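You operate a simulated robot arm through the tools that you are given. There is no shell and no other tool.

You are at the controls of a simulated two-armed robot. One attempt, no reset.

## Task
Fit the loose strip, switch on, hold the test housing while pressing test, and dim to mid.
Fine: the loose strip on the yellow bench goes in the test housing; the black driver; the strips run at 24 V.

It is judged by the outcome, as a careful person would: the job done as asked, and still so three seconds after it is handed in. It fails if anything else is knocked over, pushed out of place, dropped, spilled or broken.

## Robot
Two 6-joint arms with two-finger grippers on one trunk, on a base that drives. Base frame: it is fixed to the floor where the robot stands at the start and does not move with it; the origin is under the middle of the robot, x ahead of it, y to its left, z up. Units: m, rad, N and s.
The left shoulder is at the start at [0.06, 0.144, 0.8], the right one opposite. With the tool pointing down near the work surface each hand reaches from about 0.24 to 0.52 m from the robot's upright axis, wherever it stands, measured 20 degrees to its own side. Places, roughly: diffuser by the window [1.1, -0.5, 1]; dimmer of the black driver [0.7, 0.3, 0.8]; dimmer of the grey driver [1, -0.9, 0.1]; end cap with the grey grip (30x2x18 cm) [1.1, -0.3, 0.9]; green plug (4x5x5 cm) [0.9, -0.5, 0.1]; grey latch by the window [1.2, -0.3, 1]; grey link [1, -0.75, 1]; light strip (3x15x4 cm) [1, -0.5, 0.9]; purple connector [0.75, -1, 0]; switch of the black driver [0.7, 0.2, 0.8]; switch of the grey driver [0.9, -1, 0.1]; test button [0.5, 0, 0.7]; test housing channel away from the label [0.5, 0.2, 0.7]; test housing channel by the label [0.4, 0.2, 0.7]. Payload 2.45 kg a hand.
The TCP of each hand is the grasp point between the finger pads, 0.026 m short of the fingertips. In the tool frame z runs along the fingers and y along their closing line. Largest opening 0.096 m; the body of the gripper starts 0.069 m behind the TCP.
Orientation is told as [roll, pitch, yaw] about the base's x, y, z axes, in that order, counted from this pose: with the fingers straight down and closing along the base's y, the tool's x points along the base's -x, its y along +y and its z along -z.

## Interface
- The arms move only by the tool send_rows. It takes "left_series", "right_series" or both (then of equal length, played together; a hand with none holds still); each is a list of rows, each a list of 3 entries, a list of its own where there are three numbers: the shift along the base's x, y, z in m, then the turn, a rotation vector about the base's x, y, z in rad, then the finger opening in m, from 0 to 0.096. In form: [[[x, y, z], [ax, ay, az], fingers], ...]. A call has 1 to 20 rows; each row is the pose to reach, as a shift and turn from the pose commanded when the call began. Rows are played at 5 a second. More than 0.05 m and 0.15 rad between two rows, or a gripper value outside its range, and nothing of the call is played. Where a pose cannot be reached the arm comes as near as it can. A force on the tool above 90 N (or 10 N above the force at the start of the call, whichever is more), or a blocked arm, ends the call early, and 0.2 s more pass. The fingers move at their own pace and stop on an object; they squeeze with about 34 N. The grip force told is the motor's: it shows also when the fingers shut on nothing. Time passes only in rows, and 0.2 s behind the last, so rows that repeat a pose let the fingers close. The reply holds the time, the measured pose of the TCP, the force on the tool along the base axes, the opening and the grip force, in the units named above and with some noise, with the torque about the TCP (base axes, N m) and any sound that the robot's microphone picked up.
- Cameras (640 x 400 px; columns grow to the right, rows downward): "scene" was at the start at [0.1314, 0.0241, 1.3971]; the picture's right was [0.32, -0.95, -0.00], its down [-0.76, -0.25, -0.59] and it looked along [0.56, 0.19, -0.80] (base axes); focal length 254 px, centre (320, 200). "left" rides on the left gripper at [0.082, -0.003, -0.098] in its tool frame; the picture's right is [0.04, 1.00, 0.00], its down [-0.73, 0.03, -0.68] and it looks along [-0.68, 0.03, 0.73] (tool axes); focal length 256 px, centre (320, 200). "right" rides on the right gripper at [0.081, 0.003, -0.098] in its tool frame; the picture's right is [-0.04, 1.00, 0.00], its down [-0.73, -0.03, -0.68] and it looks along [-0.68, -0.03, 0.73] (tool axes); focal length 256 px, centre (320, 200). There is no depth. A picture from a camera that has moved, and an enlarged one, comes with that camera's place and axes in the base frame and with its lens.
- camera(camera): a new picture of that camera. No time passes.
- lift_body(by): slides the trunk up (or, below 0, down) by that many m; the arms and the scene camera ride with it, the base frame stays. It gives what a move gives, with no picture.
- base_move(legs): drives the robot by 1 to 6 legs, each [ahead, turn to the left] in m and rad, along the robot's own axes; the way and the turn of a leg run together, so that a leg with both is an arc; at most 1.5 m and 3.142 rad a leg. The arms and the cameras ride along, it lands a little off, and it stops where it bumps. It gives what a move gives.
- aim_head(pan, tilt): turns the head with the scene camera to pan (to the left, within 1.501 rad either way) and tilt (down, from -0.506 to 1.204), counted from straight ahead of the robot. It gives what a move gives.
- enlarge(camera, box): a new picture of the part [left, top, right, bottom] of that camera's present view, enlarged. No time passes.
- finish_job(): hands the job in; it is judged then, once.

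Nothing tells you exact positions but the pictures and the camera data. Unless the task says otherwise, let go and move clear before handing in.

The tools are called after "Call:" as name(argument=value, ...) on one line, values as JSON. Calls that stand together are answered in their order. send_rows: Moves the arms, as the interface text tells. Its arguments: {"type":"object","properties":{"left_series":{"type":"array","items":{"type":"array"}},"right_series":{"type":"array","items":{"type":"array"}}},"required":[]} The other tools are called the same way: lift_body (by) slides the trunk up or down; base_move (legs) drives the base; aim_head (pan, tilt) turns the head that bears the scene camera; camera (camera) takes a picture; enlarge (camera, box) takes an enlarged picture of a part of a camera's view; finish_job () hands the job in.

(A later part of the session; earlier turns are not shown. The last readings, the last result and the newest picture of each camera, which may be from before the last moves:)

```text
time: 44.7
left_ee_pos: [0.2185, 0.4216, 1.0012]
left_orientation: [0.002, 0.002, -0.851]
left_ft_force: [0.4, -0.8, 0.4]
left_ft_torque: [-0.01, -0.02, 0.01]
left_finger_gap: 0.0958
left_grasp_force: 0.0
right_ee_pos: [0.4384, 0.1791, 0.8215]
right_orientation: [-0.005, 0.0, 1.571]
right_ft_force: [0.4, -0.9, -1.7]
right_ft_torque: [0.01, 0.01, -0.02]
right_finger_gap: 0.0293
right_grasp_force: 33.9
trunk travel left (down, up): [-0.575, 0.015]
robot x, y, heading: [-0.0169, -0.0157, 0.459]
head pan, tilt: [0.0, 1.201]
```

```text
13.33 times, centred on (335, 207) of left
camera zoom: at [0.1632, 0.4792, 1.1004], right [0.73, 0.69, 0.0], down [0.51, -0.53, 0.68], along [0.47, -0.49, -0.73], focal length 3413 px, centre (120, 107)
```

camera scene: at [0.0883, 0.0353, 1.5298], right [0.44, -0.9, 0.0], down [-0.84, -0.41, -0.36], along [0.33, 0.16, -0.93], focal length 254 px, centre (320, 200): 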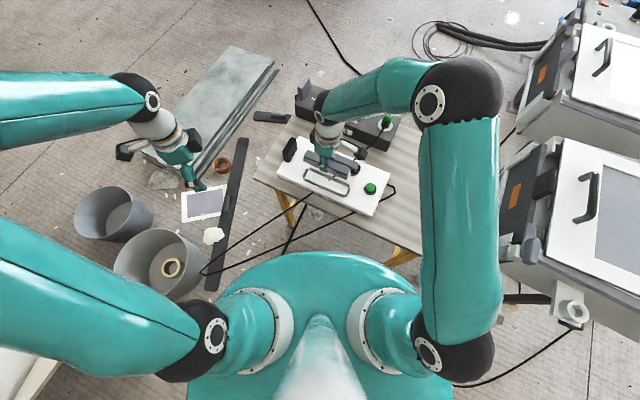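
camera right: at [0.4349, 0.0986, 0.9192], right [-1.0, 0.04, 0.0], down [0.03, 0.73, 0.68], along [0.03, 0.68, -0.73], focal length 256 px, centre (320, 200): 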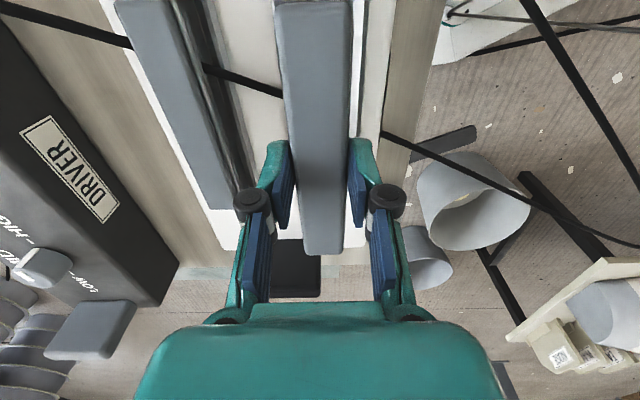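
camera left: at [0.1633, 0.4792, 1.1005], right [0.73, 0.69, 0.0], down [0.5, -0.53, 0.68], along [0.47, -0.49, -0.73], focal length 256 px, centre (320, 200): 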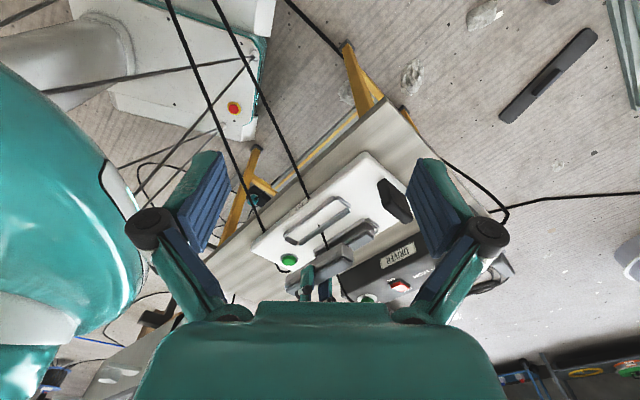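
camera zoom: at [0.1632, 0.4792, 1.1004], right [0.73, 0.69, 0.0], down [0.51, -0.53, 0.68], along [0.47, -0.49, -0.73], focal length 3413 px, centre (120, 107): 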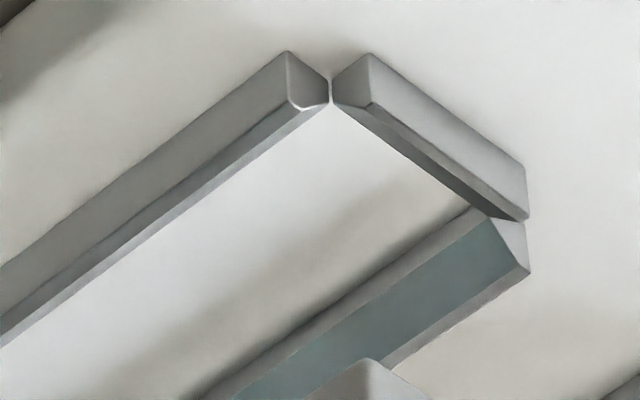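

Now I have clear numbers: the channel's inner faces are at x ≈ 0.4165 to 0.4506 and y ≈ 0.102 to 0.258, with the floor near z = 0.735 and the wall tops near 0.746. I'll shift 3.5 mm in -x, lower to just above the walls, and check.

Call:
send_rows(right_series=[[[-0.0035, 0.001, 0], [0, 0, 0], 0.0], [[-0.0035, 0.001, -0.015], [0, 0, 0], 0.0], [[-0.0035, 0.001, -0.029], [0, 0, 0], 0.0], [[-0.0035, 0.001, -0.029], [0, 0, 0], 0.0]])

Call:
enlarge(camera="left", box=[300, 190, 360, 260])

Call:
enlarge(camera="scene", box=[304, 165, 334, 190])

Call:
enlarge(camera="scene", box=[330, 178, 360, 200])

```text
time: 45.7
left_ee_pos: [0.22, 0.4214, 1.002]
left_orientation: [0.001, 0.001, -0.851]
left_ft_force: [0.0, -0.9, 0.4]
left_ft_torque: [0.03, 0.01, -0.03]
left_finger_gap: 0.0957
left_grasp_force: 0.0
right_ee_pos: [0.4348, 0.1791, 0.7914]
right_orientation: [-0.004, -0.001, 1.571]
right_ft_force: [-0.3, -0.2, -1.3]
right_ft_torque: [0.0, -0.01, -0.02]
right_finger_gap: 0.0292
right_grasp_force: 33.8
trunk travel left (down, up): [-0.575, 0.015]
robot x, y, heading: [-0.0144, -0.0155, 0.458]
head pan, tilt: [0.0, 1.201]
```

```text
5.71 times, centred on (330, 225) of left
camera zoom: at [0.1634, 0.4792, 1.1004], right [0.73, 0.69, 0.0], down [0.51, -0.53, 0.68], along [0.47, -0.49, -0.73], focal length 1463 px, centre (263, 57)
```

zoom: 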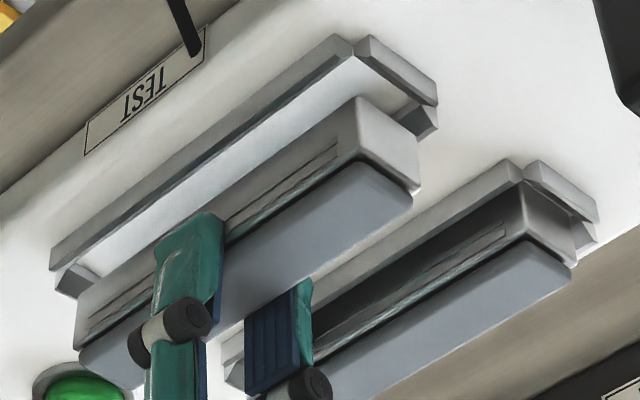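

```text
16.00 times, centred on (319, 178) of scene
camera zoom: at [0.0888, 0.0354, 1.5297], right [0.44, -0.9, 0.0], down [-0.84, -0.41, -0.36], along [0.33, 0.16, -0.93], focal length 4057 px, centre (336, 560)
```

zoom: 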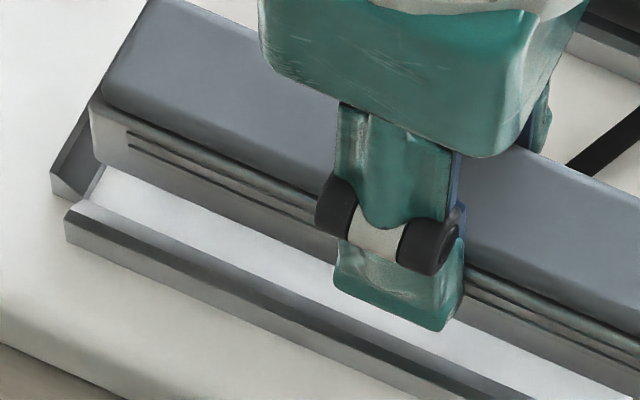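

```text
16.00 times, centred on (345, 189) of scene
camera zoom: at [0.0888, 0.0354, 1.5297], right [0.44, -0.9, 0.0], down [-0.84, -0.41, -0.36], along [0.33, 0.16, -0.93], focal length 4057 px, centre (-80, 376)
```

zoom: 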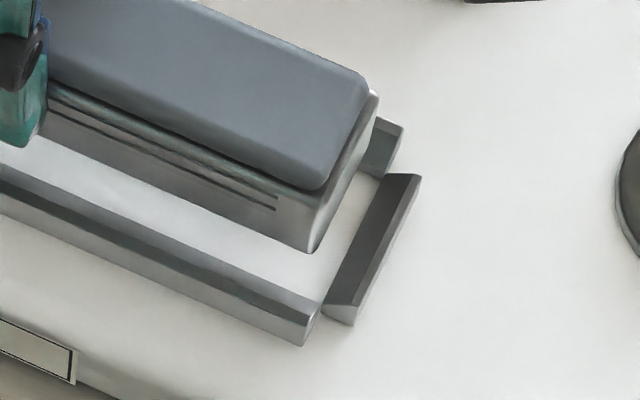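

The strip hovers just above the bevels, and the offsets are within 1-2 mm. I'll trim the yaw slightly and lower slowly while watching the force.

Call:
send_rows(right_series=[[[0, 0.0005, -0.003], [0, 0, -0.01], 0.0], [[0, 0.0005, -0.006], [0, 0, -0.01], 0.0], [[0, 0.0005, -0.009], [0, 0, -0.01], 0.0], [[0, 0.0005, -0.012], [0, 0, -0.01], 0.0]])

Call:
enlarge(camera="left", box=[300, 190, 360, 260])

Call:
enlarge(camera="scene", box=[300, 155, 360, 195])

```text
time: 46.7
left_ee_pos: [0.2192, 0.4204, 1.0011]
left_orientation: [-0.001, 0.002, -0.853]
left_ft_force: [0.3, -0.7, -0.4]
left_ft_torque: [-0.01, -0.02, -0.03]
left_finger_gap: 0.0961
left_grasp_force: 0.0
right_ee_pos: [0.4332, 0.1814, 0.7805]
right_orientation: [-0.004, -0.001, 1.56]
right_ft_force: [0.7, 0.1, -1.1]
right_ft_torque: [0.0, -0.02, -0.03]
right_finger_gap: 0.0291
right_grasp_force: 34.2
trunk travel left (down, up): [-0.575, 0.015]
robot x, y, heading: [-0.0171, -0.017, 0.452]
head pan, tilt: [0.0, 1.201]
```

```text
5.71 times, centred on (330, 225) of left
camera zoom: at [0.1634, 0.4793, 1.1003], right [0.73, 0.69, 0.0], down [0.51, -0.53, 0.68], along [0.47, -0.49, -0.73], focal length 1463 px, centre (263, 57)
```

zoom: 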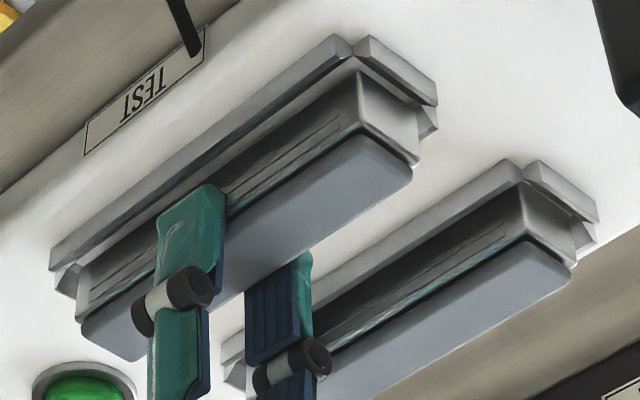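

```text
10.00 times, centred on (330, 175) of scene
camera zoom: at [0.0889, 0.0355, 1.5297], right [0.44, -0.9, 0.0], down [-0.84, -0.41, -0.36], along [0.32, 0.16, -0.93], focal length 2536 px, centre (220, 450)
```

zoom: 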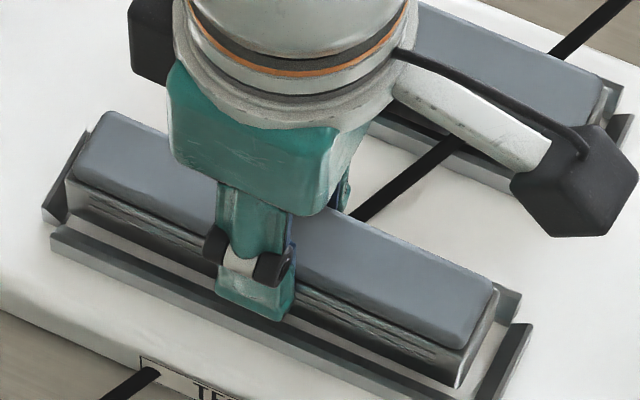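

The strip is entering the channel with no contact force. I'll keep lowering in 2 mm steps.

Call:
send_rows(right_series=[[[0, 0, -0.002], [0, 0, 0], 0.0], [[0, 0, -0.004], [0, 0, 0], 0.0]])

Call:
send_rows(right_series=[[[0, 0, -0.001], [0, 0, 0], 0.0], [[0, 0, -0.002], [0, 0, 0], 0.0]])

Call:
enlarge(camera="left", box=[300, 190, 360, 260])

```text
time: 47.3
left_ee_pos: [0.22, 0.4217, 1.0005]
left_orientation: [0.0, 0.002, -0.851]
left_ft_force: [-0.7, 0.1, 0.2]
left_ft_torque: [-0.01, 0.01, -0.03]
left_finger_gap: 0.0961
left_grasp_force: 0.1
right_ee_pos: [0.4344, 0.1812, 0.7751]
right_orientation: [-0.001, 0.0, 1.561]
right_ft_force: [0.5, -0.9, -3.0]
right_ft_torque: [0.01, 0.01, 0.0]
right_finger_gap: 0.029
right_grasp_force: 34.0
trunk travel left (down, up): [-0.575, 0.015]
robot x, y, heading: [-0.0145, -0.0172, 0.458]
head pan, tilt: [0.0, 1.201]
```

```text
time: 47.9
left_ee_pos: [0.2192, 0.4226, 1.0023]
left_orientation: [-0.002, 0.002, -0.851]
left_ft_force: [-0.9, 0.3, 0.9]
left_ft_torque: [-0.01, -0.04, 0.02]
left_finger_gap: 0.096
left_grasp_force: 0.1
right_ee_pos: [0.4345, 0.1804, 0.7741]
right_orientation: [-0.004, -0.001, 1.56]
right_ft_force: [0.0, -0.5, -4.0]
right_ft_torque: [-0.02, 0.02, 0.0]
right_finger_gap: 0.0289
right_grasp_force: 34.5
trunk travel left (down, up): [-0.575, 0.015]
robot x, y, heading: [-0.0158, -0.0131, 0.459]
head pan, tilt: [0.0, 1.201]
```

```text
5.71 times, centred on (330, 225) of left
camera zoom: at [0.1636, 0.4794, 1.1002], right [0.73, 0.69, 0.0], down [0.51, -0.53, 0.68], along [0.47, -0.49, -0.73], focal length 1463 px, centre (263, 57)
```

zoom: 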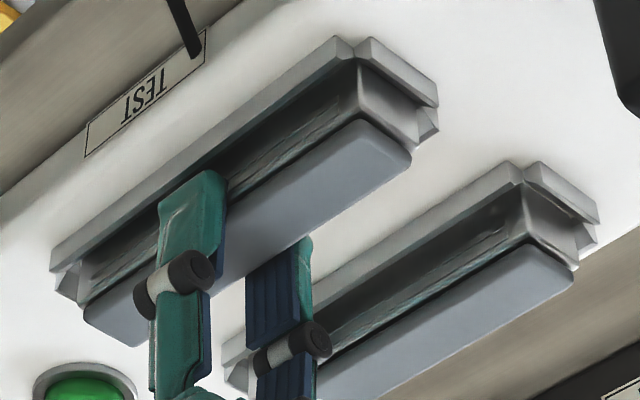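

The force is now pulling downward by about 3-4 N, so the seat seems to attract the strip. I'll lower a bit more until it bottoms.

Call:
send_rows(right_series=[[[0, 0, -0.001], [0, 0, 0], 0.0], [[0, 0, -0.002], [0, 0, 0], 0.0]])

Call:
send_rows(right_series=[[[0, 0, -0.001], [0, 0, 0], 0.0], [[0, 0, -0.0015], [0, 0, 0], 0.0]])

Call:
enlarge(camera="left", box=[300, 190, 360, 260])

```text
time: 48.5
left_ee_pos: [0.218, 0.4204, 1.001]
left_orientation: [-0.001, 0.001, -0.853]
left_ft_force: [0.5, 0.0, 0.0]
left_ft_torque: [-0.03, 0.02, 0.02]
left_finger_gap: 0.0961
left_grasp_force: 0.0
right_ee_pos: [0.433, 0.1809, 0.7739]
right_orientation: [-0.005, -0.003, 1.563]
right_ft_force: [0.1, 1.4, 2.1]
right_ft_torque: [-0.17, 0.04, 0.01]
right_finger_gap: 0.0288
right_grasp_force: 34.0
trunk travel left (down, up): [-0.575, 0.015]
robot x, y, heading: [-0.0189, -0.0134, 0.454]
head pan, tilt: [0.0, 1.201]
```

```text
time: 49.1
left_ee_pos: [0.2184, 0.4205, 1.003]
left_orientation: [0.0, 0.001, -0.852]
left_ft_force: [-0.5, 0.8, -0.6]
left_ft_torque: [0.02, 0.0, -0.02]
left_finger_gap: 0.0962
left_grasp_force: 0.0
right_ee_pos: [0.4336, 0.1808, 0.7727]
right_orientation: [-0.006, -0.004, 1.56]
right_ft_force: [-0.4, -2.4, 20.1]
right_ft_torque: [-0.72, 0.15, 0.0]
right_finger_gap: 0.0297
right_grasp_force: 33.7
trunk travel left (down, up): [-0.575, 0.015]
robot x, y, heading: [-0.0138, -0.0143, 0.453]
head pan, tilt: [0.0, 1.201]
```

```text
5.71 times, centred on (330, 225) of left
camera zoom: at [0.162, 0.4785, 1.1013], right [0.73, 0.69, 0.0], down [0.5, -0.53, 0.68], along [0.47, -0.49, -0.73], focal length 1463 px, centre (263, 57)
```

zoom: 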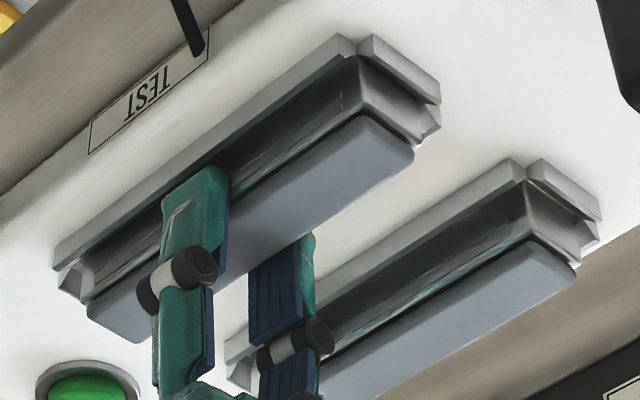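

The strip has bottomed (+20 N), and it sits the same in its channel as the already fitted strip does. I'll relax slightly, open the fingers a little and check that it stays.

Call:
send_rows(right_series=[[[0, 0, 0.0015], [0, 0, 0], 0.0], [[0, 0, 0.0015], [0, 0, 0], 0.03], [[0, 0, 0.0015], [0, 0, 0], 0.04], [[0, 0, 0.0015], [0, 0, 0], 0.05], [[0, 0, 0.0015], [0, 0, 0], 0.05]])

Call:
enlarge(camera="left", box=[300, 190, 360, 260])

```text
time: 50.3
left_ee_pos: [0.2196, 0.4217, 1.0013]
left_orientation: [0.0, 0.003, -0.851]
left_ft_force: [0.0, -0.2, -0.2]
left_ft_torque: [-0.02, 0.0, 0.02]
left_finger_gap: 0.0958
left_grasp_force: 0.1
right_ee_pos: [0.4332, 0.1818, 0.7725]
right_orientation: [-0.005, -0.002, 1.561]
right_ft_force: [-0.4, -0.3, 0.5]
right_ft_torque: [0.02, 0.02, -0.02]
right_finger_gap: 0.05
right_grasp_force: 0.0
trunk travel left (down, up): [-0.575, 0.015]
robot x, y, heading: [-0.0154, -0.0164, 0.451]
head pan, tilt: [0.0, 1.201]
```

```text
5.71 times, centred on (330, 225) of left
camera zoom: at [0.1633, 0.4793, 1.1003], right [0.73, 0.69, 0.0], down [0.51, -0.53, 0.68], along [0.47, -0.49, -0.73], focal length 1463 px, centre (263, 57)
```

zoom: 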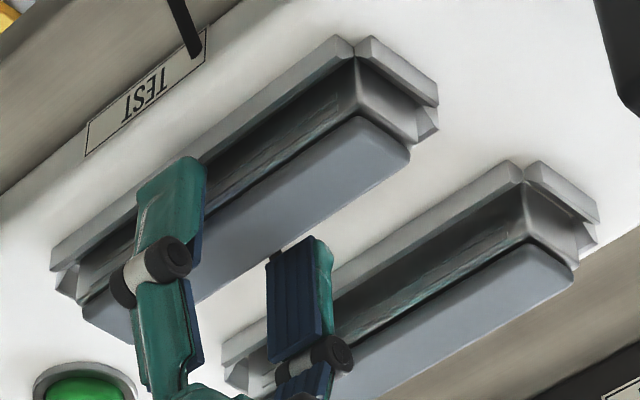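

The strip stays in place after release. I'll rise clear, close the fingers, and press gently on the strip's top to make sure it is fully seated.

Call:
send_rows(right_series=[[[0, 0, 0.02], [0, 0, 0], 0.05], [[0, 0, 0.04], [0, 0, 0], 0.05], [[0, 0, 0.055], [0, 0, 0], 0.03], [[0, 0, 0.055], [0, 0, 0], 0.0], [[0, 0, 0.055], [0, 0, 0], 0.0], [[0, 0, 0.04], [0, 0, 0], 0.0], [[0, 0, 0.025], [0, 0, 0], 0.0]])

Call:
enlarge(camera="left", box=[280, 190, 380, 280])

Call:
enlarge(camera="scene", box=[300, 155, 360, 195])

```text
time: 51.9
left_ee_pos: [0.2199, 0.4206, 1.0022]
left_orientation: [-0.001, 0.001, -0.853]
left_ft_force: [-0.1, 0.7, 0.8]
left_ft_torque: [0.0, -0.04, 0.01]
left_finger_gap: 0.0961
left_grasp_force: 0.0
right_ee_pos: [0.4339, 0.182, 0.7985]
right_orientation: [-0.003, -0.001, 1.56]
right_ft_force: [-0.1, 0.1, 0.1]
right_ft_torque: [-0.01, -0.03, -0.01]
right_finger_gap: 0.0
right_grasp_force: 28.3
trunk travel left (down, up): [-0.575, 0.015]
robot x, y, heading: [-0.0153, -0.019, 0.456]
head pan, tilt: [0.0, 1.201]
```

```text
4.44 times, centred on (330, 235) of left
camera zoom: at [0.1634, 0.4792, 1.1004], right [0.73, 0.69, 0.0], down [0.51, -0.53, 0.68], along [0.47, -0.49, -0.73], focal length 1138 px, centre (276, 44)
```

zoom: 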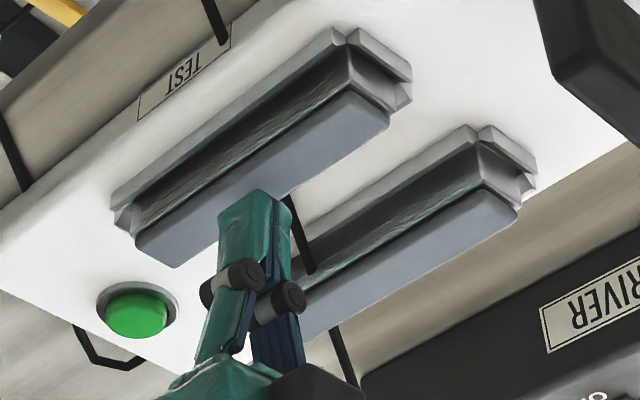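

```text
10.00 times, centred on (330, 175) of scene
camera zoom: at [0.0889, 0.0354, 1.5297], right [0.44, -0.9, 0.0], down [-0.84, -0.41, -0.36], along [0.32, 0.16, -0.93], focal length 2536 px, centre (220, 450)
```

zoom: 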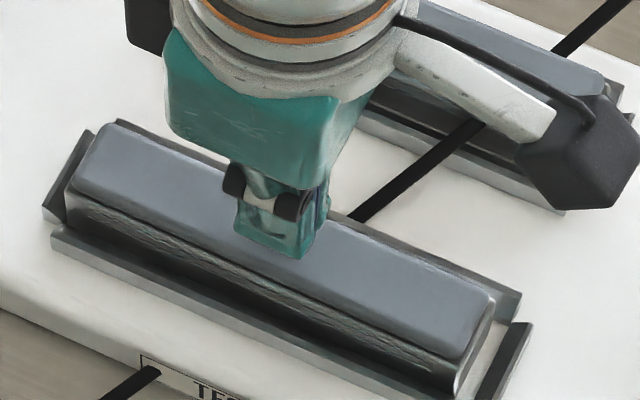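

Now a gentle press on the strip's middle.

Call:
send_rows(right_series=[[[0, 0, -0.003], [0, 0, 0], 0.0], [[0, 0, -0.005], [0, 0, 0], 0.0], [[0, 0, -0.007], [0, 0, 0], 0.0]])

Call:
send_rows(right_series=[[[0, 0, -0.001], [0, 0, 0], 0.0], [[0, 0, -0.002], [0, 0, 0], 0.0]])

```text
time: 52.7
left_ee_pos: [0.2203, 0.4219, 1.0025]
left_orientation: [0.001, 0.0, -0.851]
left_ft_force: [0.1, -0.3, -0.9]
left_ft_torque: [0.01, 0.03, 0.02]
left_finger_gap: 0.0958
left_grasp_force: 0.1
right_ee_pos: [0.4336, 0.1816, 0.7899]
right_orientation: [-0.004, -0.002, 1.563]
right_ft_force: [0.0, 0.8, -0.8]
right_ft_torque: [-0.01, 0.0, 0.04]
right_finger_gap: 0.0001
right_grasp_force: 28.3
trunk travel left (down, up): [-0.575, 0.015]
robot x, y, heading: [-0.0128, -0.0176, 0.453]
head pan, tilt: [0.0, 1.201]
```

```text
time: 53.3
left_ee_pos: [0.2187, 0.4205, 1.0014]
left_orientation: [0.0, 0.002, -0.852]
left_ft_force: [-0.2, 0.0, -0.3]
left_ft_torque: [0.0, 0.0, -0.04]
left_finger_gap: 0.0961
left_grasp_force: 0.0
right_ee_pos: [0.434, 0.1815, 0.7885]
right_orientation: [-0.004, -0.003, 1.56]
right_ft_force: [-0.4, -0.7, 7.9]
right_ft_torque: [-0.05, 0.0, 0.04]
right_finger_gap: 0.0062
right_grasp_force: 28.4
trunk travel left (down, up): [-0.575, 0.015]
robot x, y, heading: [-0.0168, -0.0185, 0.455]
head pan, tilt: [0.0, 1.201]
```

Contact is at about 0.789 (strip top ≈ 0.763). I'll push a bit further to about 30-40 N and then release.

Call:
send_rows(right_series=[[[0, 0, -0.001], [0, 0, 0], 0.0], [[0, 0, -0.002], [0, 0, 0], 0.0], [[0, 0, -0.003], [0, 0, 0], 0.0]])

Call:
send_rows(right_series=[[[0, 0, 0.01], [0, 0, 0], 0.0], [[0, 0, 0.05], [0, 0, 0], 0.0], [[0, 0, 0.09], [0, 0, 0], 0.0], [[0, 0, 0.13], [0, 0, 0], 0.0], [[0, 0, 0.17], [0, 0, 0], 0.0]])

Call:
enlarge(camera="left", box=[280, 190, 380, 280])

Call:
enlarge(camera="scene", box=[275, 130, 395, 220])

```text
time: 54.1
left_ee_pos: [0.2181, 0.42, 1.0029]
left_orientation: [0.003, 0.0, -0.852]
left_ft_force: [-0.2, 0.0, 1.2]
left_ft_torque: [-0.01, 0.01, 0.03]
left_finger_gap: 0.0958
left_grasp_force: 0.0
right_ee_pos: [0.4346, 0.1804, 0.7879]
right_orientation: [-0.009, -0.005, 1.562]
right_ft_force: [-0.6, -3.7, 36.8]
right_ft_torque: [-0.23, 0.04, 0.04]
right_finger_gap: 0.0058
right_grasp_force: 28.5
trunk travel left (down, up): [-0.575, 0.015]
robot x, y, heading: [-0.0154, -0.0173, 0.454]
head pan, tilt: [0.0, 1.201]
```

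```text
time: 55.3
left_ee_pos: [0.2193, 0.4219, 1.0027]
left_orientation: [0.001, 0.002, -0.851]
left_ft_force: [-0.2, -0.3, -0.7]
left_ft_torque: [-0.01, -0.02, -0.01]
left_finger_gap: 0.0959
left_grasp_force: 0.0
right_ee_pos: [0.434, 0.1812, 0.9543]
right_orientation: [-0.003, 0.0, 1.563]
right_ft_force: [-1.0, 0.2, 0.2]
right_ft_torque: [0.01, -0.05, -0.01]
right_finger_gap: 0.0
right_grasp_force: 28.3
trunk travel left (down, up): [-0.575, 0.015]
robot x, y, heading: [-0.0176, -0.0168, 0.451]
head pan, tilt: [0.0, 1.201]
```

```text
4.44 times, centred on (330, 235) of left
camera zoom: at [0.1629, 0.479, 1.1005], right [0.73, 0.69, 0.0], down [0.51, -0.53, 0.68], along [0.47, -0.49, -0.73], focal length 1138 px, centre (276, 44)
```

zoom: 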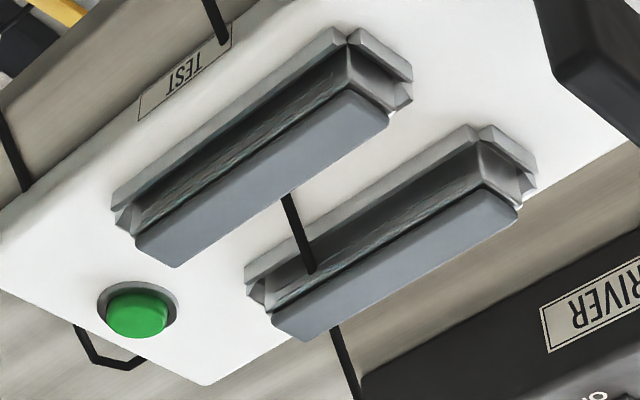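

```text
4.44 times, centred on (335, 175) of scene
camera zoom: at [0.0882, 0.0351, 1.5297], right [0.44, -0.9, 0.0], down [-0.84, -0.41, -0.36], along [0.33, 0.16, -0.93], focal length 1127 px, centre (253, 311)
```

zoom: 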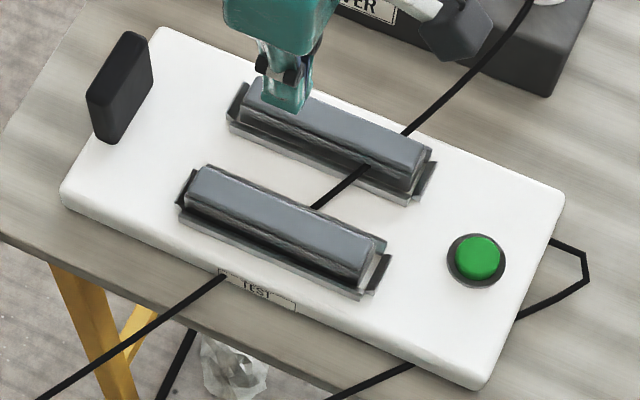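

Both strips now look seated alike. I'll compare their end gaps more closely.

Call:
enlarge(camera="scene", box=[310, 160, 370, 200])

Call:
enlarge(camera="left", box=[300, 185, 370, 255])

```text
10.00 times, centred on (340, 180) of scene
camera zoom: at [0.0882, 0.0351, 1.5297], right [0.44, -0.9, 0.0], down [-0.84, -0.41, -0.36], along [0.33, 0.16, -0.93], focal length 2536 px, centre (120, 400)
```

zoom: 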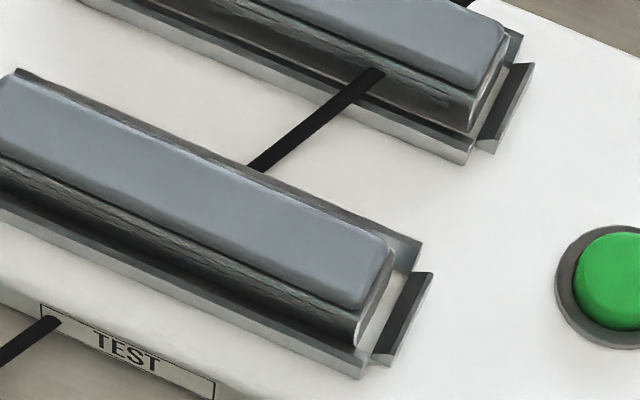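

```text
5.71 times, centred on (335, 220) of left
camera zoom: at [0.1629, 0.479, 1.1005], right [0.73, 0.69, 0.0], down [0.51, -0.53, 0.68], along [0.47, -0.49, -0.73], focal length 1463 px, centre (234, 86)
```

zoom: 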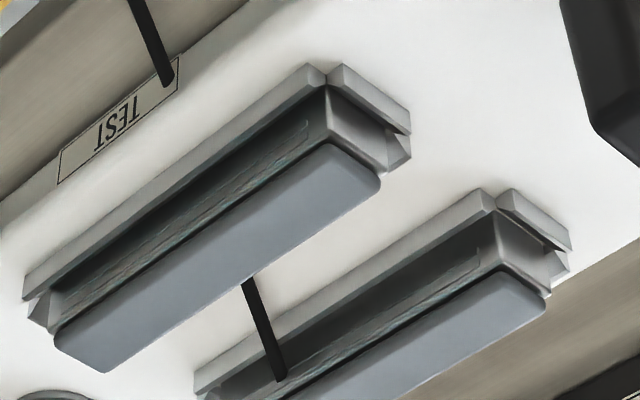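

The strip is fitted. Next I'll turn back to face the bench squarely and drive in again, so both hands can reach the driver, the housing grip and the button.

Call:
send_rows(right_series=[[[0, -0.02, 0.03], [0, 0, -0.1], 0.0], [[0, -0.04, 0.06], [0, 0, -0.2], 0.0], [[0, -0.06, 0.09], [0, 0, -0.3], 0.0], [[0, -0.08, 0.1], [0, 0, -0.4], 0.0]])

Call:
base_move(legs=[[0.0, -0.455]])

Call:
camera(camera="scene")

```text
time: 56.3
left_ee_pos: [0.2182, 0.4205, 1.0009]
left_orientation: [0.001, 0.003, -0.852]
left_ft_force: [0.7, -0.7, 2.1]
left_ft_torque: [-0.01, 0.0, -0.03]
left_finger_gap: 0.0961
left_grasp_force: 0.0
right_ee_pos: [0.4334, 0.1014, 1.0555]
right_orientation: [-0.004, -0.002, 1.162]
right_ft_force: [-0.8, 0.1, -0.1]
right_ft_torque: [0.02, -0.01, -0.02]
right_finger_gap: 0.0002
right_grasp_force: 28.8
trunk travel left (down, up): [-0.575, 0.015]
robot x, y, heading: [-0.0154, -0.0162, 0.454]
head pan, tilt: [0.0, 1.201]
```

```text
time: 58.2
left_ee_pos: [0.3862, 0.2752, 1.0012]
left_orientation: [0.0, 0.002, -1.302]
left_ft_force: [-0.3, 0.0, 0.6]
left_ft_torque: [0.03, 0.01, -0.01]
left_finger_gap: 0.0958
left_grasp_force: 0.0
right_ee_pos: [0.4411, -0.1052, 1.0559]
right_orientation: [-0.003, -0.001, 0.709]
right_ft_force: [-0.1, 0.1, 0.0]
right_ft_torque: [-0.01, -0.01, -0.01]
right_finger_gap: 0.0
right_grasp_force: 28.9
trunk travel left (down, up): [-0.575, 0.015]
robot x, y, heading: [-0.0181, 0.0023, 0.006]
head pan, tilt: [0.0, 1.201]
```

```text
taken
camera scene: at [0.1009, 0.0034, 1.5297], right [0.01, -1.0, 0.0], down [-0.93, -0.01, -0.36], along [0.36, 0.0, -0.93], focal length 254 px, centre (320, 200)
```

scene: 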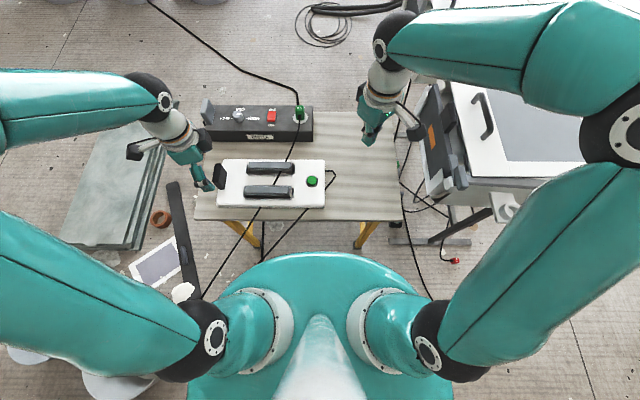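

Facing the bench again. Driving forward 8 cm, to the same spot as before.

Call:
base_move(legs=[[0.08, 0.0]])

Call:
camera(camera="scene")

```text
time: 59.2
left_ee_pos: [0.4675, 0.2756, 1.0012]
left_orientation: [-0.002, 0.002, -1.3]
left_ft_force: [0.4, -0.8, 0.1]
left_ft_torque: [0.01, 0.05, -0.01]
left_finger_gap: 0.0961
left_grasp_force: 0.2
right_ee_pos: [0.5216, -0.1047, 1.055]
right_orientation: [-0.003, -0.001, 0.713]
right_ft_force: [0.9, 0.2, -0.1]
right_ft_torque: [0.03, 0.04, -0.01]
right_finger_gap: 0.0
right_grasp_force: 28.1
trunk travel left (down, up): [-0.575, 0.015]
robot x, y, heading: [0.0628, 0.0044, 0.01]
head pan, tilt: [0.0, 1.201]
```

```text
taken
camera scene: at [0.1833, 0.0036, 1.5295], right [0.01, -1.0, 0.0], down [-0.93, -0.01, -0.36], along [0.36, 0.0, -0.93], focal length 254 px, centre (320, 200)
```

scene: 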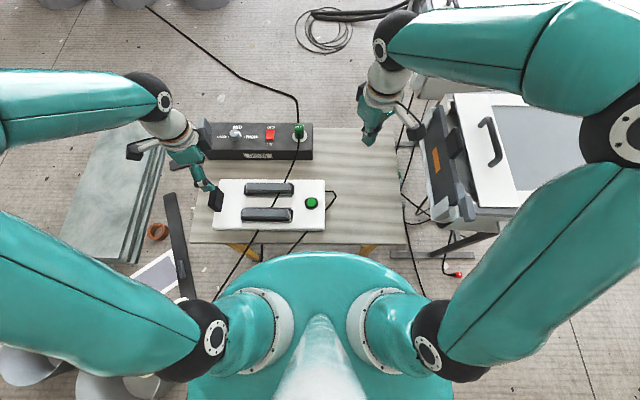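

I'm back at the working spot. By triangulation the switch is at about (0.717, 0.186, 0.775) and the knob's top at about (0.71, 0.305, 0.80). I'll turn the left hand back to yaw 0 and move it near the switch for a close look.

Call:
send_rows(left_series=[[[0.013, -0.008, 0], [0, 0, 0.13], 0.096], [[0.026, -0.017, 0], [0, 0, 0.26], 0.096], [[0.04, -0.026, 0], [0, 0, 0.39], 0.096], [[0.053, -0.034, 0], [0, 0, 0.52], 0.096], [[0.066, -0.043, 0], [0, 0, 0.65], 0.096], [[0.08, -0.051, 0], [0, 0, 0.78], 0.096], [[0.093, -0.06, 0], [0, 0, 0.91], 0.096], [[0.106, -0.068, 0], [0, 0, 1.04], 0.096], [[0.12, -0.077, 0], [0, 0, 1.17], 0.096], [[0.1325, -0.0856, 0], [0, 0, 1.302], 0.096], [[0.1325, -0.0856, -0.02], [0, 0, 1.302], 0.096], [[0.1325, -0.0856, -0.03], [0, 0, 1.302], 0.096]])

Call:
camera(camera="left")

Call:
enlarge(camera="left", box=[230, 90, 430, 220])

```text
time: 61.8
left_ee_pos: [0.5972, 0.1916, 0.9729]
left_orientation: [0.002, 0.002, 0.001]
left_ft_force: [0.3, -0.3, 0.5]
left_ft_torque: [-0.02, -0.02, -0.03]
left_finger_gap: 0.0959
left_grasp_force: 0.1
right_ee_pos: [0.5211, -0.1043, 1.0558]
right_orientation: [-0.003, -0.001, 0.712]
right_ft_force: [0.9, -0.4, -0.2]
right_ft_torque: [0.01, -0.02, 0.0]
right_finger_gap: 0.0
right_grasp_force: 28.8
trunk travel left (down, up): [-0.575, 0.015]
robot x, y, heading: [0.0647, 0.0025, 0.006]
head pan, tilt: [0.0, 1.201]
```

```text
taken
camera left: at [0.5174, 0.1871, 1.0709], right [-0.04, 1.0, 0.0], down [0.73, 0.03, 0.68], along [0.68, 0.03, -0.74], focal length 256 px, centre (320, 200)
```

left: 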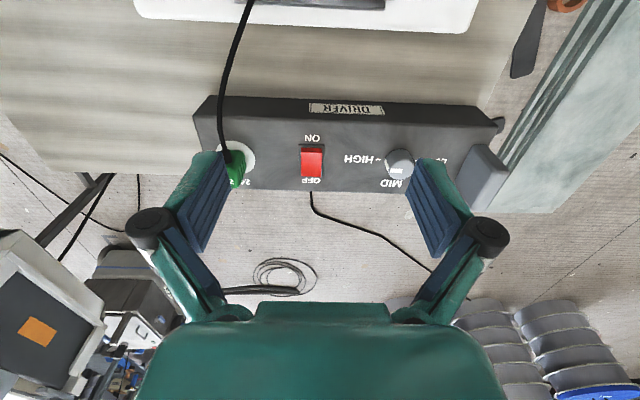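

```text
3.08 times, centred on (330, 155) of left
camera zoom: at [0.5174, 0.1871, 1.0709], right [-0.04, 1.0, 0.0], down [0.73, 0.03, 0.68], along [0.68, 0.03, -0.74], focal length 788 px, centre (289, 338)
```

zoom: 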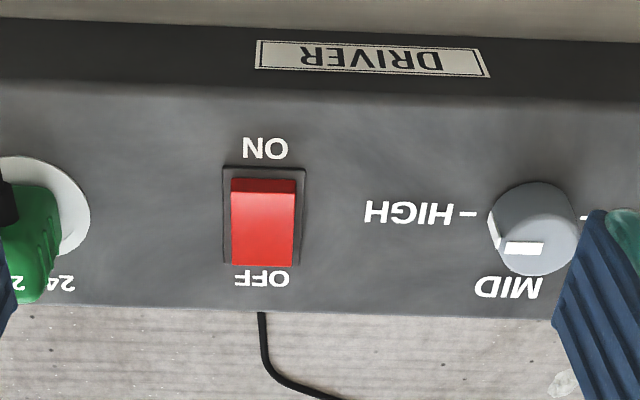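

The rocker's ON side (near side) is raised, so the driver is off. I'll close the left fingers and bring them over the ON half, at about (0.707, 0.184).

Call:
send_rows(left_series=[[[0.02, -0.002, -0.01], [0, 0, 0], 0.05], [[0.04, -0.004, -0.02], [0, 0, 0], 0.0], [[0.06, -0.006, -0.04], [0, 0, 0], 0.0], [[0.08, -0.0075, -0.06], [0, 0, 0], 0.0], [[0.1, -0.0075, -0.08], [0, 0, 0], 0.0], [[0.109, -0.0075, -0.1], [0, 0, 0], 0.0], [[0.109, -0.0075, -0.1], [0, 0, 0], 0.0]])

Call:
camera(camera="left")

Call:
enlarge(camera="scene", box=[190, 100, 330, 180])

Call:
camera(camera="right")

```text
time: 63.4
left_ee_pos: [0.7075, 0.182, 0.8717]
left_orientation: [0.001, 0.002, 0.0]
left_ft_force: [-0.2, 0.2, -0.4]
left_ft_torque: [-0.02, 0.0, 0.02]
left_finger_gap: 0.0
left_grasp_force: 28.2
right_ee_pos: [0.5204, -0.1042, 1.0577]
right_orientation: [-0.003, -0.002, 0.712]
right_ft_force: [0.9, -0.1, 0.5]
right_ft_torque: [-0.01, 0.04, -0.01]
right_finger_gap: 0.0004
right_grasp_force: 28.3
trunk travel left (down, up): [-0.575, 0.015]
robot x, y, heading: [0.0603, 0.0013, 0.01]
head pan, tilt: [0.0, 1.201]
```

```text
taken
camera left: at [0.6264, 0.1781, 0.9705], right [-0.04, 1.0, 0.0], down [0.73, 0.03, 0.68], along [0.68, 0.03, -0.74], focal length 256 px, centre (320, 200)
```

left: 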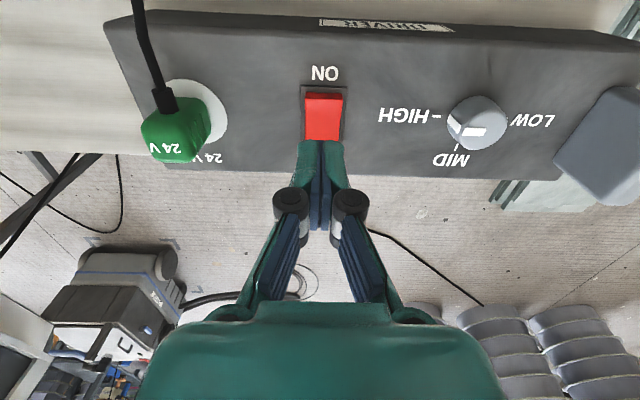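

```text
4.57 times, centred on (260, 140) of scene
camera zoom: at [0.1807, 0.004, 1.5297], right [0.01, -1.0, 0.0], down [-0.93, -0.01, -0.36], along [0.36, 0.0, -0.93], focal length 1159 px, centre (594, 474)
```

zoom: 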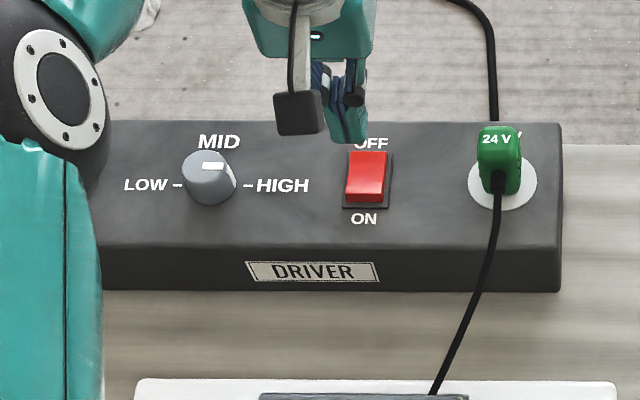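

```text
taken
camera right: at [0.4563, -0.1544, 1.1543], right [-0.62, 0.78, 0.0], down [0.57, 0.46, 0.68], along [0.53, 0.42, -0.73], focal length 256 px, centre (320, 200)
```

right: 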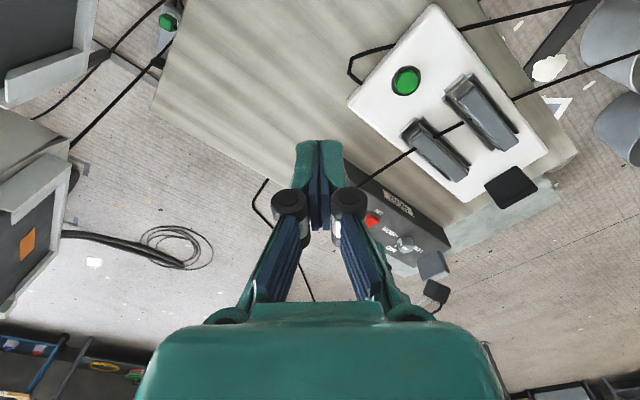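

The fingers are over the ON half. I'll lower to near contact, then press in small steps while watching force and sound.

Call:
send_rows(left_series=[[[0, 0.003, -0.02], [0, 0, 0], 0.0], [[0, 0.003, -0.04], [0, 0, 0], 0.0], [[0, 0.003, -0.05], [0, 0, 0], 0.0], [[0, 0.003, -0.05], [0, 0, 0], 0.0]])

Call:
camera(camera="left")

Call:
enlarge(camera="scene", box=[230, 110, 310, 170])

```text
time: 64.4
left_ee_pos: [0.7072, 0.1858, 0.8237]
left_orientation: [0.0, 0.001, 0.001]
left_ft_force: [0.1, 0.0, 0.0]
left_ft_torque: [0.05, -0.02, 0.01]
left_finger_gap: 0.0003
left_grasp_force: 28.6
right_ee_pos: [0.52, -0.104, 1.0567]
right_orientation: [-0.004, -0.001, 0.712]
right_ft_force: [0.3, 0.6, 0.1]
right_ft_torque: [0.0, 0.04, -0.03]
right_finger_gap: 0.0001
right_grasp_force: 28.2
trunk travel left (down, up): [-0.575, 0.015]
robot x, y, heading: [0.0607, 0.0021, 0.005]
head pan, tilt: [0.0, 1.201]
```

```text
taken
camera left: at [0.6265, 0.181, 0.9213], right [-0.04, 1.0, 0.0], down [0.73, 0.03, 0.68], along [0.68, 0.03, -0.74], focal length 256 px, centre (320, 200)
```

left: 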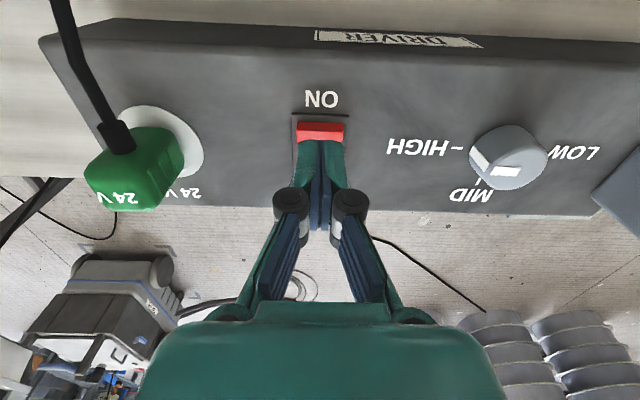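

```text
6.67 times, centred on (270, 140) of scene
camera zoom: at [0.181, 0.004, 1.5297], right [0.01, -1.0, 0.0], down [-0.93, -0.01, -0.36], along [0.36, 0.0, -0.93], focal length 1690 px, centre (653, 600)
```

zoom: 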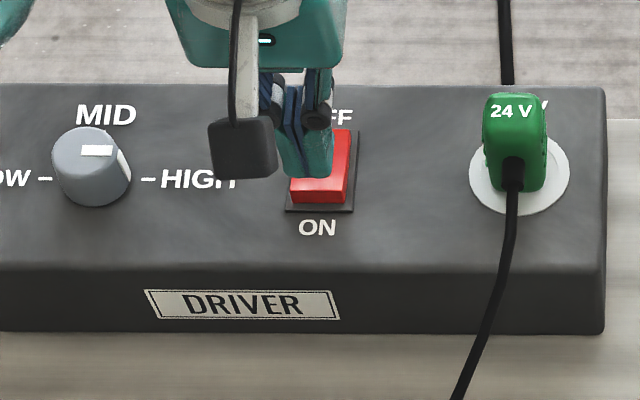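

The fingertips are centred over the ON half. Pressing in small steps.

Call:
send_rows(left_series=[[[0, 0, -0.003], [0, 0, 0], 0.0], [[0, 0, -0.006], [0, 0, 0], 0.0], [[0, 0, -0.009], [0, 0, 0], 0.0]])

Call:
send_rows(left_series=[[[0, 0, -0.002], [0, 0, 0], 0.0], [[0, 0, -0.004], [0, 0, 0], 0.0]])

```text
time: 65.2
left_ee_pos: [0.706, 0.1843, 0.8139]
left_orientation: [0.001, 0.002, 0.003]
left_ft_force: [0.2, 0.7, 1.0]
left_ft_torque: [-0.02, -0.05, 0.0]
left_finger_gap: 0.0001
left_grasp_force: 27.8
right_ee_pos: [0.5211, -0.1048, 1.0564]
right_orientation: [-0.004, -0.002, 0.713]
right_ft_force: [-0.2, 0.9, 0.2]
right_ft_torque: [0.0, 0.0, -0.01]
right_finger_gap: 0.0
right_grasp_force: 28.2
trunk travel left (down, up): [-0.575, 0.015]
robot x, y, heading: [0.0648, -0.0014, 0.009]
head pan, tilt: [0.0, 1.201]
```

```text
time: 65.8
left_ee_pos: [0.7069, 0.184, 0.8092]
left_orientation: [0.003, 0.003, 0.001]
left_ft_force: [0.0, -0.8, -0.3]
left_ft_torque: [0.02, -0.01, -0.01]
left_finger_gap: 0.0001
left_grasp_force: 28.9
right_ee_pos: [0.5197, -0.1049, 1.0561]
right_orientation: [-0.003, -0.002, 0.712]
right_ft_force: [-0.7, -0.3, -0.2]
right_ft_torque: [-0.02, 0.01, 0.02]
right_finger_gap: 0.0
right_grasp_force: 28.4
trunk travel left (down, up): [-0.575, 0.015]
robot x, y, heading: [0.0676, 0.0025, 0.011]
head pan, tilt: [0.0, 1.201]
```

Call:
send_rows(left_series=[[[0, 0, -0.002], [0, 0, 0], 0.0], [[0, 0, -0.004], [0, 0, 0], 0.0]])

Call:
enlarge(camera="scene", box=[230, 110, 310, 170])

Call:
enlarge(camera="left", box=[260, 80, 380, 180])

```text
time: 66.4
left_ee_pos: [0.7069, 0.185, 0.8066]
left_orientation: [0.002, 0.002, 0.003]
left_ft_force: [-0.6, -0.4, 1.7]
left_ft_torque: [0.01, 0.0, -0.01]
left_finger_gap: 0.006
left_grasp_force: 28.5
right_ee_pos: [0.5201, -0.1048, 1.056]
right_orientation: [-0.003, -0.003, 0.711]
right_ft_force: [0.6, 0.0, -0.1]
right_ft_torque: [-0.04, 0.01, 0.01]
right_finger_gap: 0.0003
right_grasp_force: 28.6
trunk travel left (down, up): [-0.575, 0.015]
robot x, y, heading: [0.0634, 0.0056, 0.005]
head pan, tilt: [0.0, 1.201]
```

```text
6.67 times, centred on (270, 140) of scene
camera zoom: at [0.1809, 0.004, 1.5297], right [0.01, -1.0, 0.0], down [-0.93, -0.01, -0.36], along [0.36, 0.0, -0.93], focal length 1690 px, centre (653, 600)
```

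zoom: 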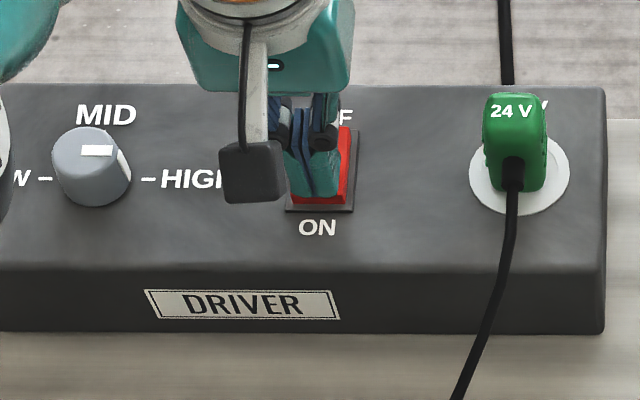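

```text
4.00 times, centred on (320, 130) of left
camera zoom: at [0.6263, 0.1807, 0.9045], right [-0.04, 1.0, 0.0], down [0.73, 0.03, 0.68], along [0.68, 0.03, -0.74], focal length 1024 px, centre (320, 480)
```

zoom: 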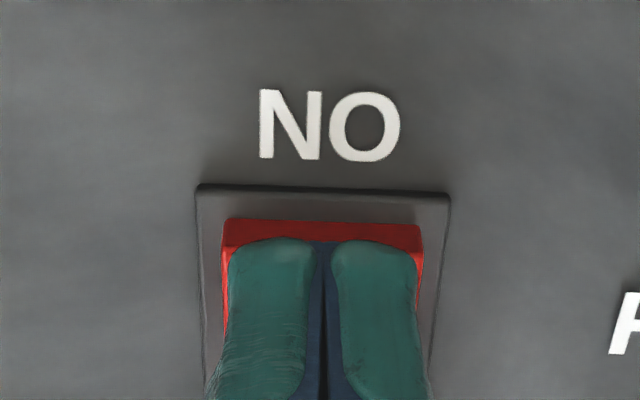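

Contact begins at the ON edge (tips at z ≈ 0.781). I'll keep pressing.

Call:
send_rows(left_series=[[[0, 0, -0.002], [0, 0, 0], 0.0], [[0, 0, -0.004], [0, 0, 0], 0.0]])

Call:
send_rows(left_series=[[[0, 0, -0.002], [0, 0, 0], 0.0], [[0, 0, -0.003], [0, 0, 0], 0.0]])

Call:
enlarge(camera="left", box=[260, 80, 380, 180])

```text
time: 67.0
left_ee_pos: [0.7072, 0.1847, 0.8058]
left_orientation: [0.0, -0.005, 0.002]
left_ft_force: [-1.3, -1.0, 19.2]
left_ft_torque: [-0.03, -0.18, -0.05]
left_finger_gap: 0.0061
left_grasp_force: 28.5
right_ee_pos: [0.5186, -0.104, 1.0571]
right_orientation: [-0.004, -0.004, 0.713]
right_ft_force: [0.0, 0.3, -0.3]
right_ft_torque: [-0.04, 0.03, -0.01]
right_finger_gap: 0.0
right_grasp_force: 28.7
trunk travel left (down, up): [-0.575, 0.015]
robot x, y, heading: [0.0609, 0.0029, 0.009]
head pan, tilt: [0.0, 1.201]
```

```text
time: 67.6
left_ee_pos: [0.7062, 0.1852, 0.8051]
left_orientation: [0.003, -0.01, 0.001]
left_ft_force: [-1.6, -3.0, 37.7]
left_ft_torque: [-0.1, -0.38, -0.1]
left_finger_gap: 0.0059
left_grasp_force: 28.8
right_ee_pos: [0.517, -0.1061, 1.0577]
right_orientation: [-0.004, -0.006, 0.714]
right_ft_force: [0.7, 0.9, 0.2]
right_ft_torque: [0.01, 0.02, -0.02]
right_finger_gap: 0.0003
right_grasp_force: 29.1
trunk travel left (down, up): [-0.575, 0.015]
robot x, y, heading: [0.0637, 0.0011, 0.008]
head pan, tilt: [0.0, 1.201]
```

```text
4.00 times, centred on (320, 130) of left
camera zoom: at [0.6245, 0.1806, 0.9031], right [-0.04, 1.0, 0.0], down [0.73, 0.03, 0.69], along [0.68, 0.03, -0.73], focal length 1024 px, centre (320, 480)
```

zoom: 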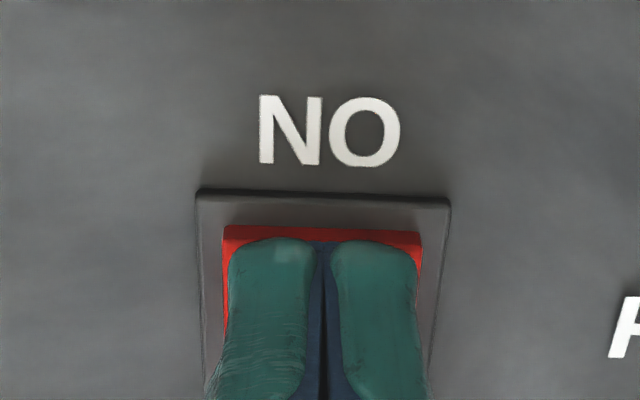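

The force rose to about 38 N, and the rocker's visible face looks brighter and changed. I'll lift off and look at its state.

Call:
send_rows(left_series=[[[0, 0, 0.02], [0, 0, 0], 0.0], [[-0.01, 0, 0.05], [0, 0, 0], 0.0], [[-0.03, 0, 0.09], [0, 0, 0], 0.0], [[-0.05, 0, 0.12], [0, 0, 0], 0.0]])

Call:
enlarge(camera="left", box=[240, 70, 440, 180])

Call:
enlarge(camera="scene", box=[190, 100, 330, 240])

```text
time: 68.6
left_ee_pos: [0.656, 0.1862, 0.9183]
left_orientation: [0.002, 0.001, 0.0]
left_ft_force: [-0.4, 0.4, 1.0]
left_ft_torque: [-0.02, -0.01, -0.01]
left_finger_gap: 0.0
left_grasp_force: 28.6
right_ee_pos: [0.5183, -0.1053, 1.0558]
right_orientation: [-0.004, -0.002, 0.713]
right_ft_force: [-0.4, 0.3, 0.6]
right_ft_torque: [-0.01, -0.01, 0.0]
right_finger_gap: 0.0
right_grasp_force: 28.8
trunk travel left (down, up): [-0.575, 0.015]
robot x, y, heading: [0.0624, 0.002, 0.016]
head pan, tilt: [0.0, 1.201]
```

```text
3.20 times, centred on (340, 125) of left
camera zoom: at [0.575, 0.1809, 1.0167], right [-0.04, 1.0, 0.0], down [0.74, 0.03, 0.68], along [0.68, 0.03, -0.74], focal length 819 px, centre (256, 440)
```

zoom: 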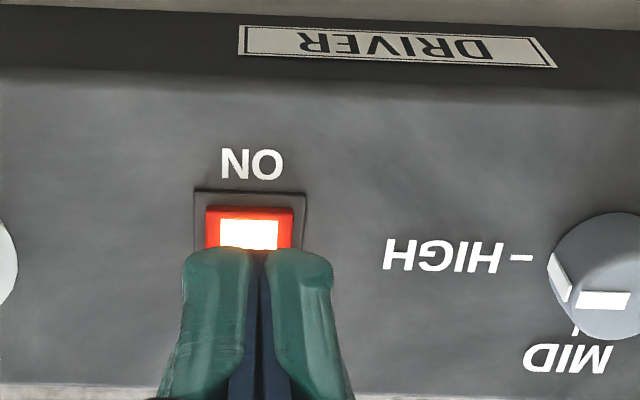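

```text
2.86 times, centred on (260, 170) of scene
camera zoom: at [0.1794, 0.0039, 1.5298], right [0.01, -1.0, 0.0], down [-0.93, -0.01, -0.36], along [0.36, 0.0, -0.93], focal length 724 px, centre (491, 286)
```

zoom: 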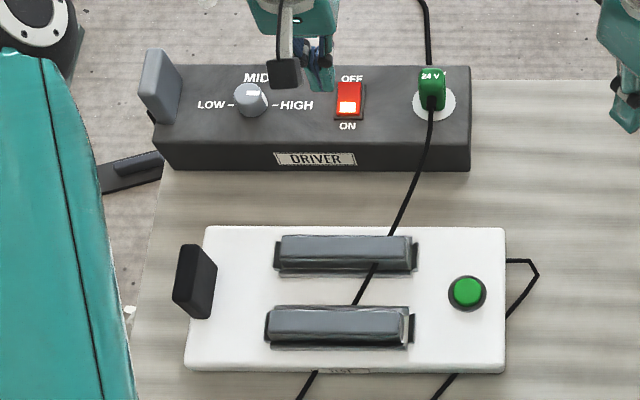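

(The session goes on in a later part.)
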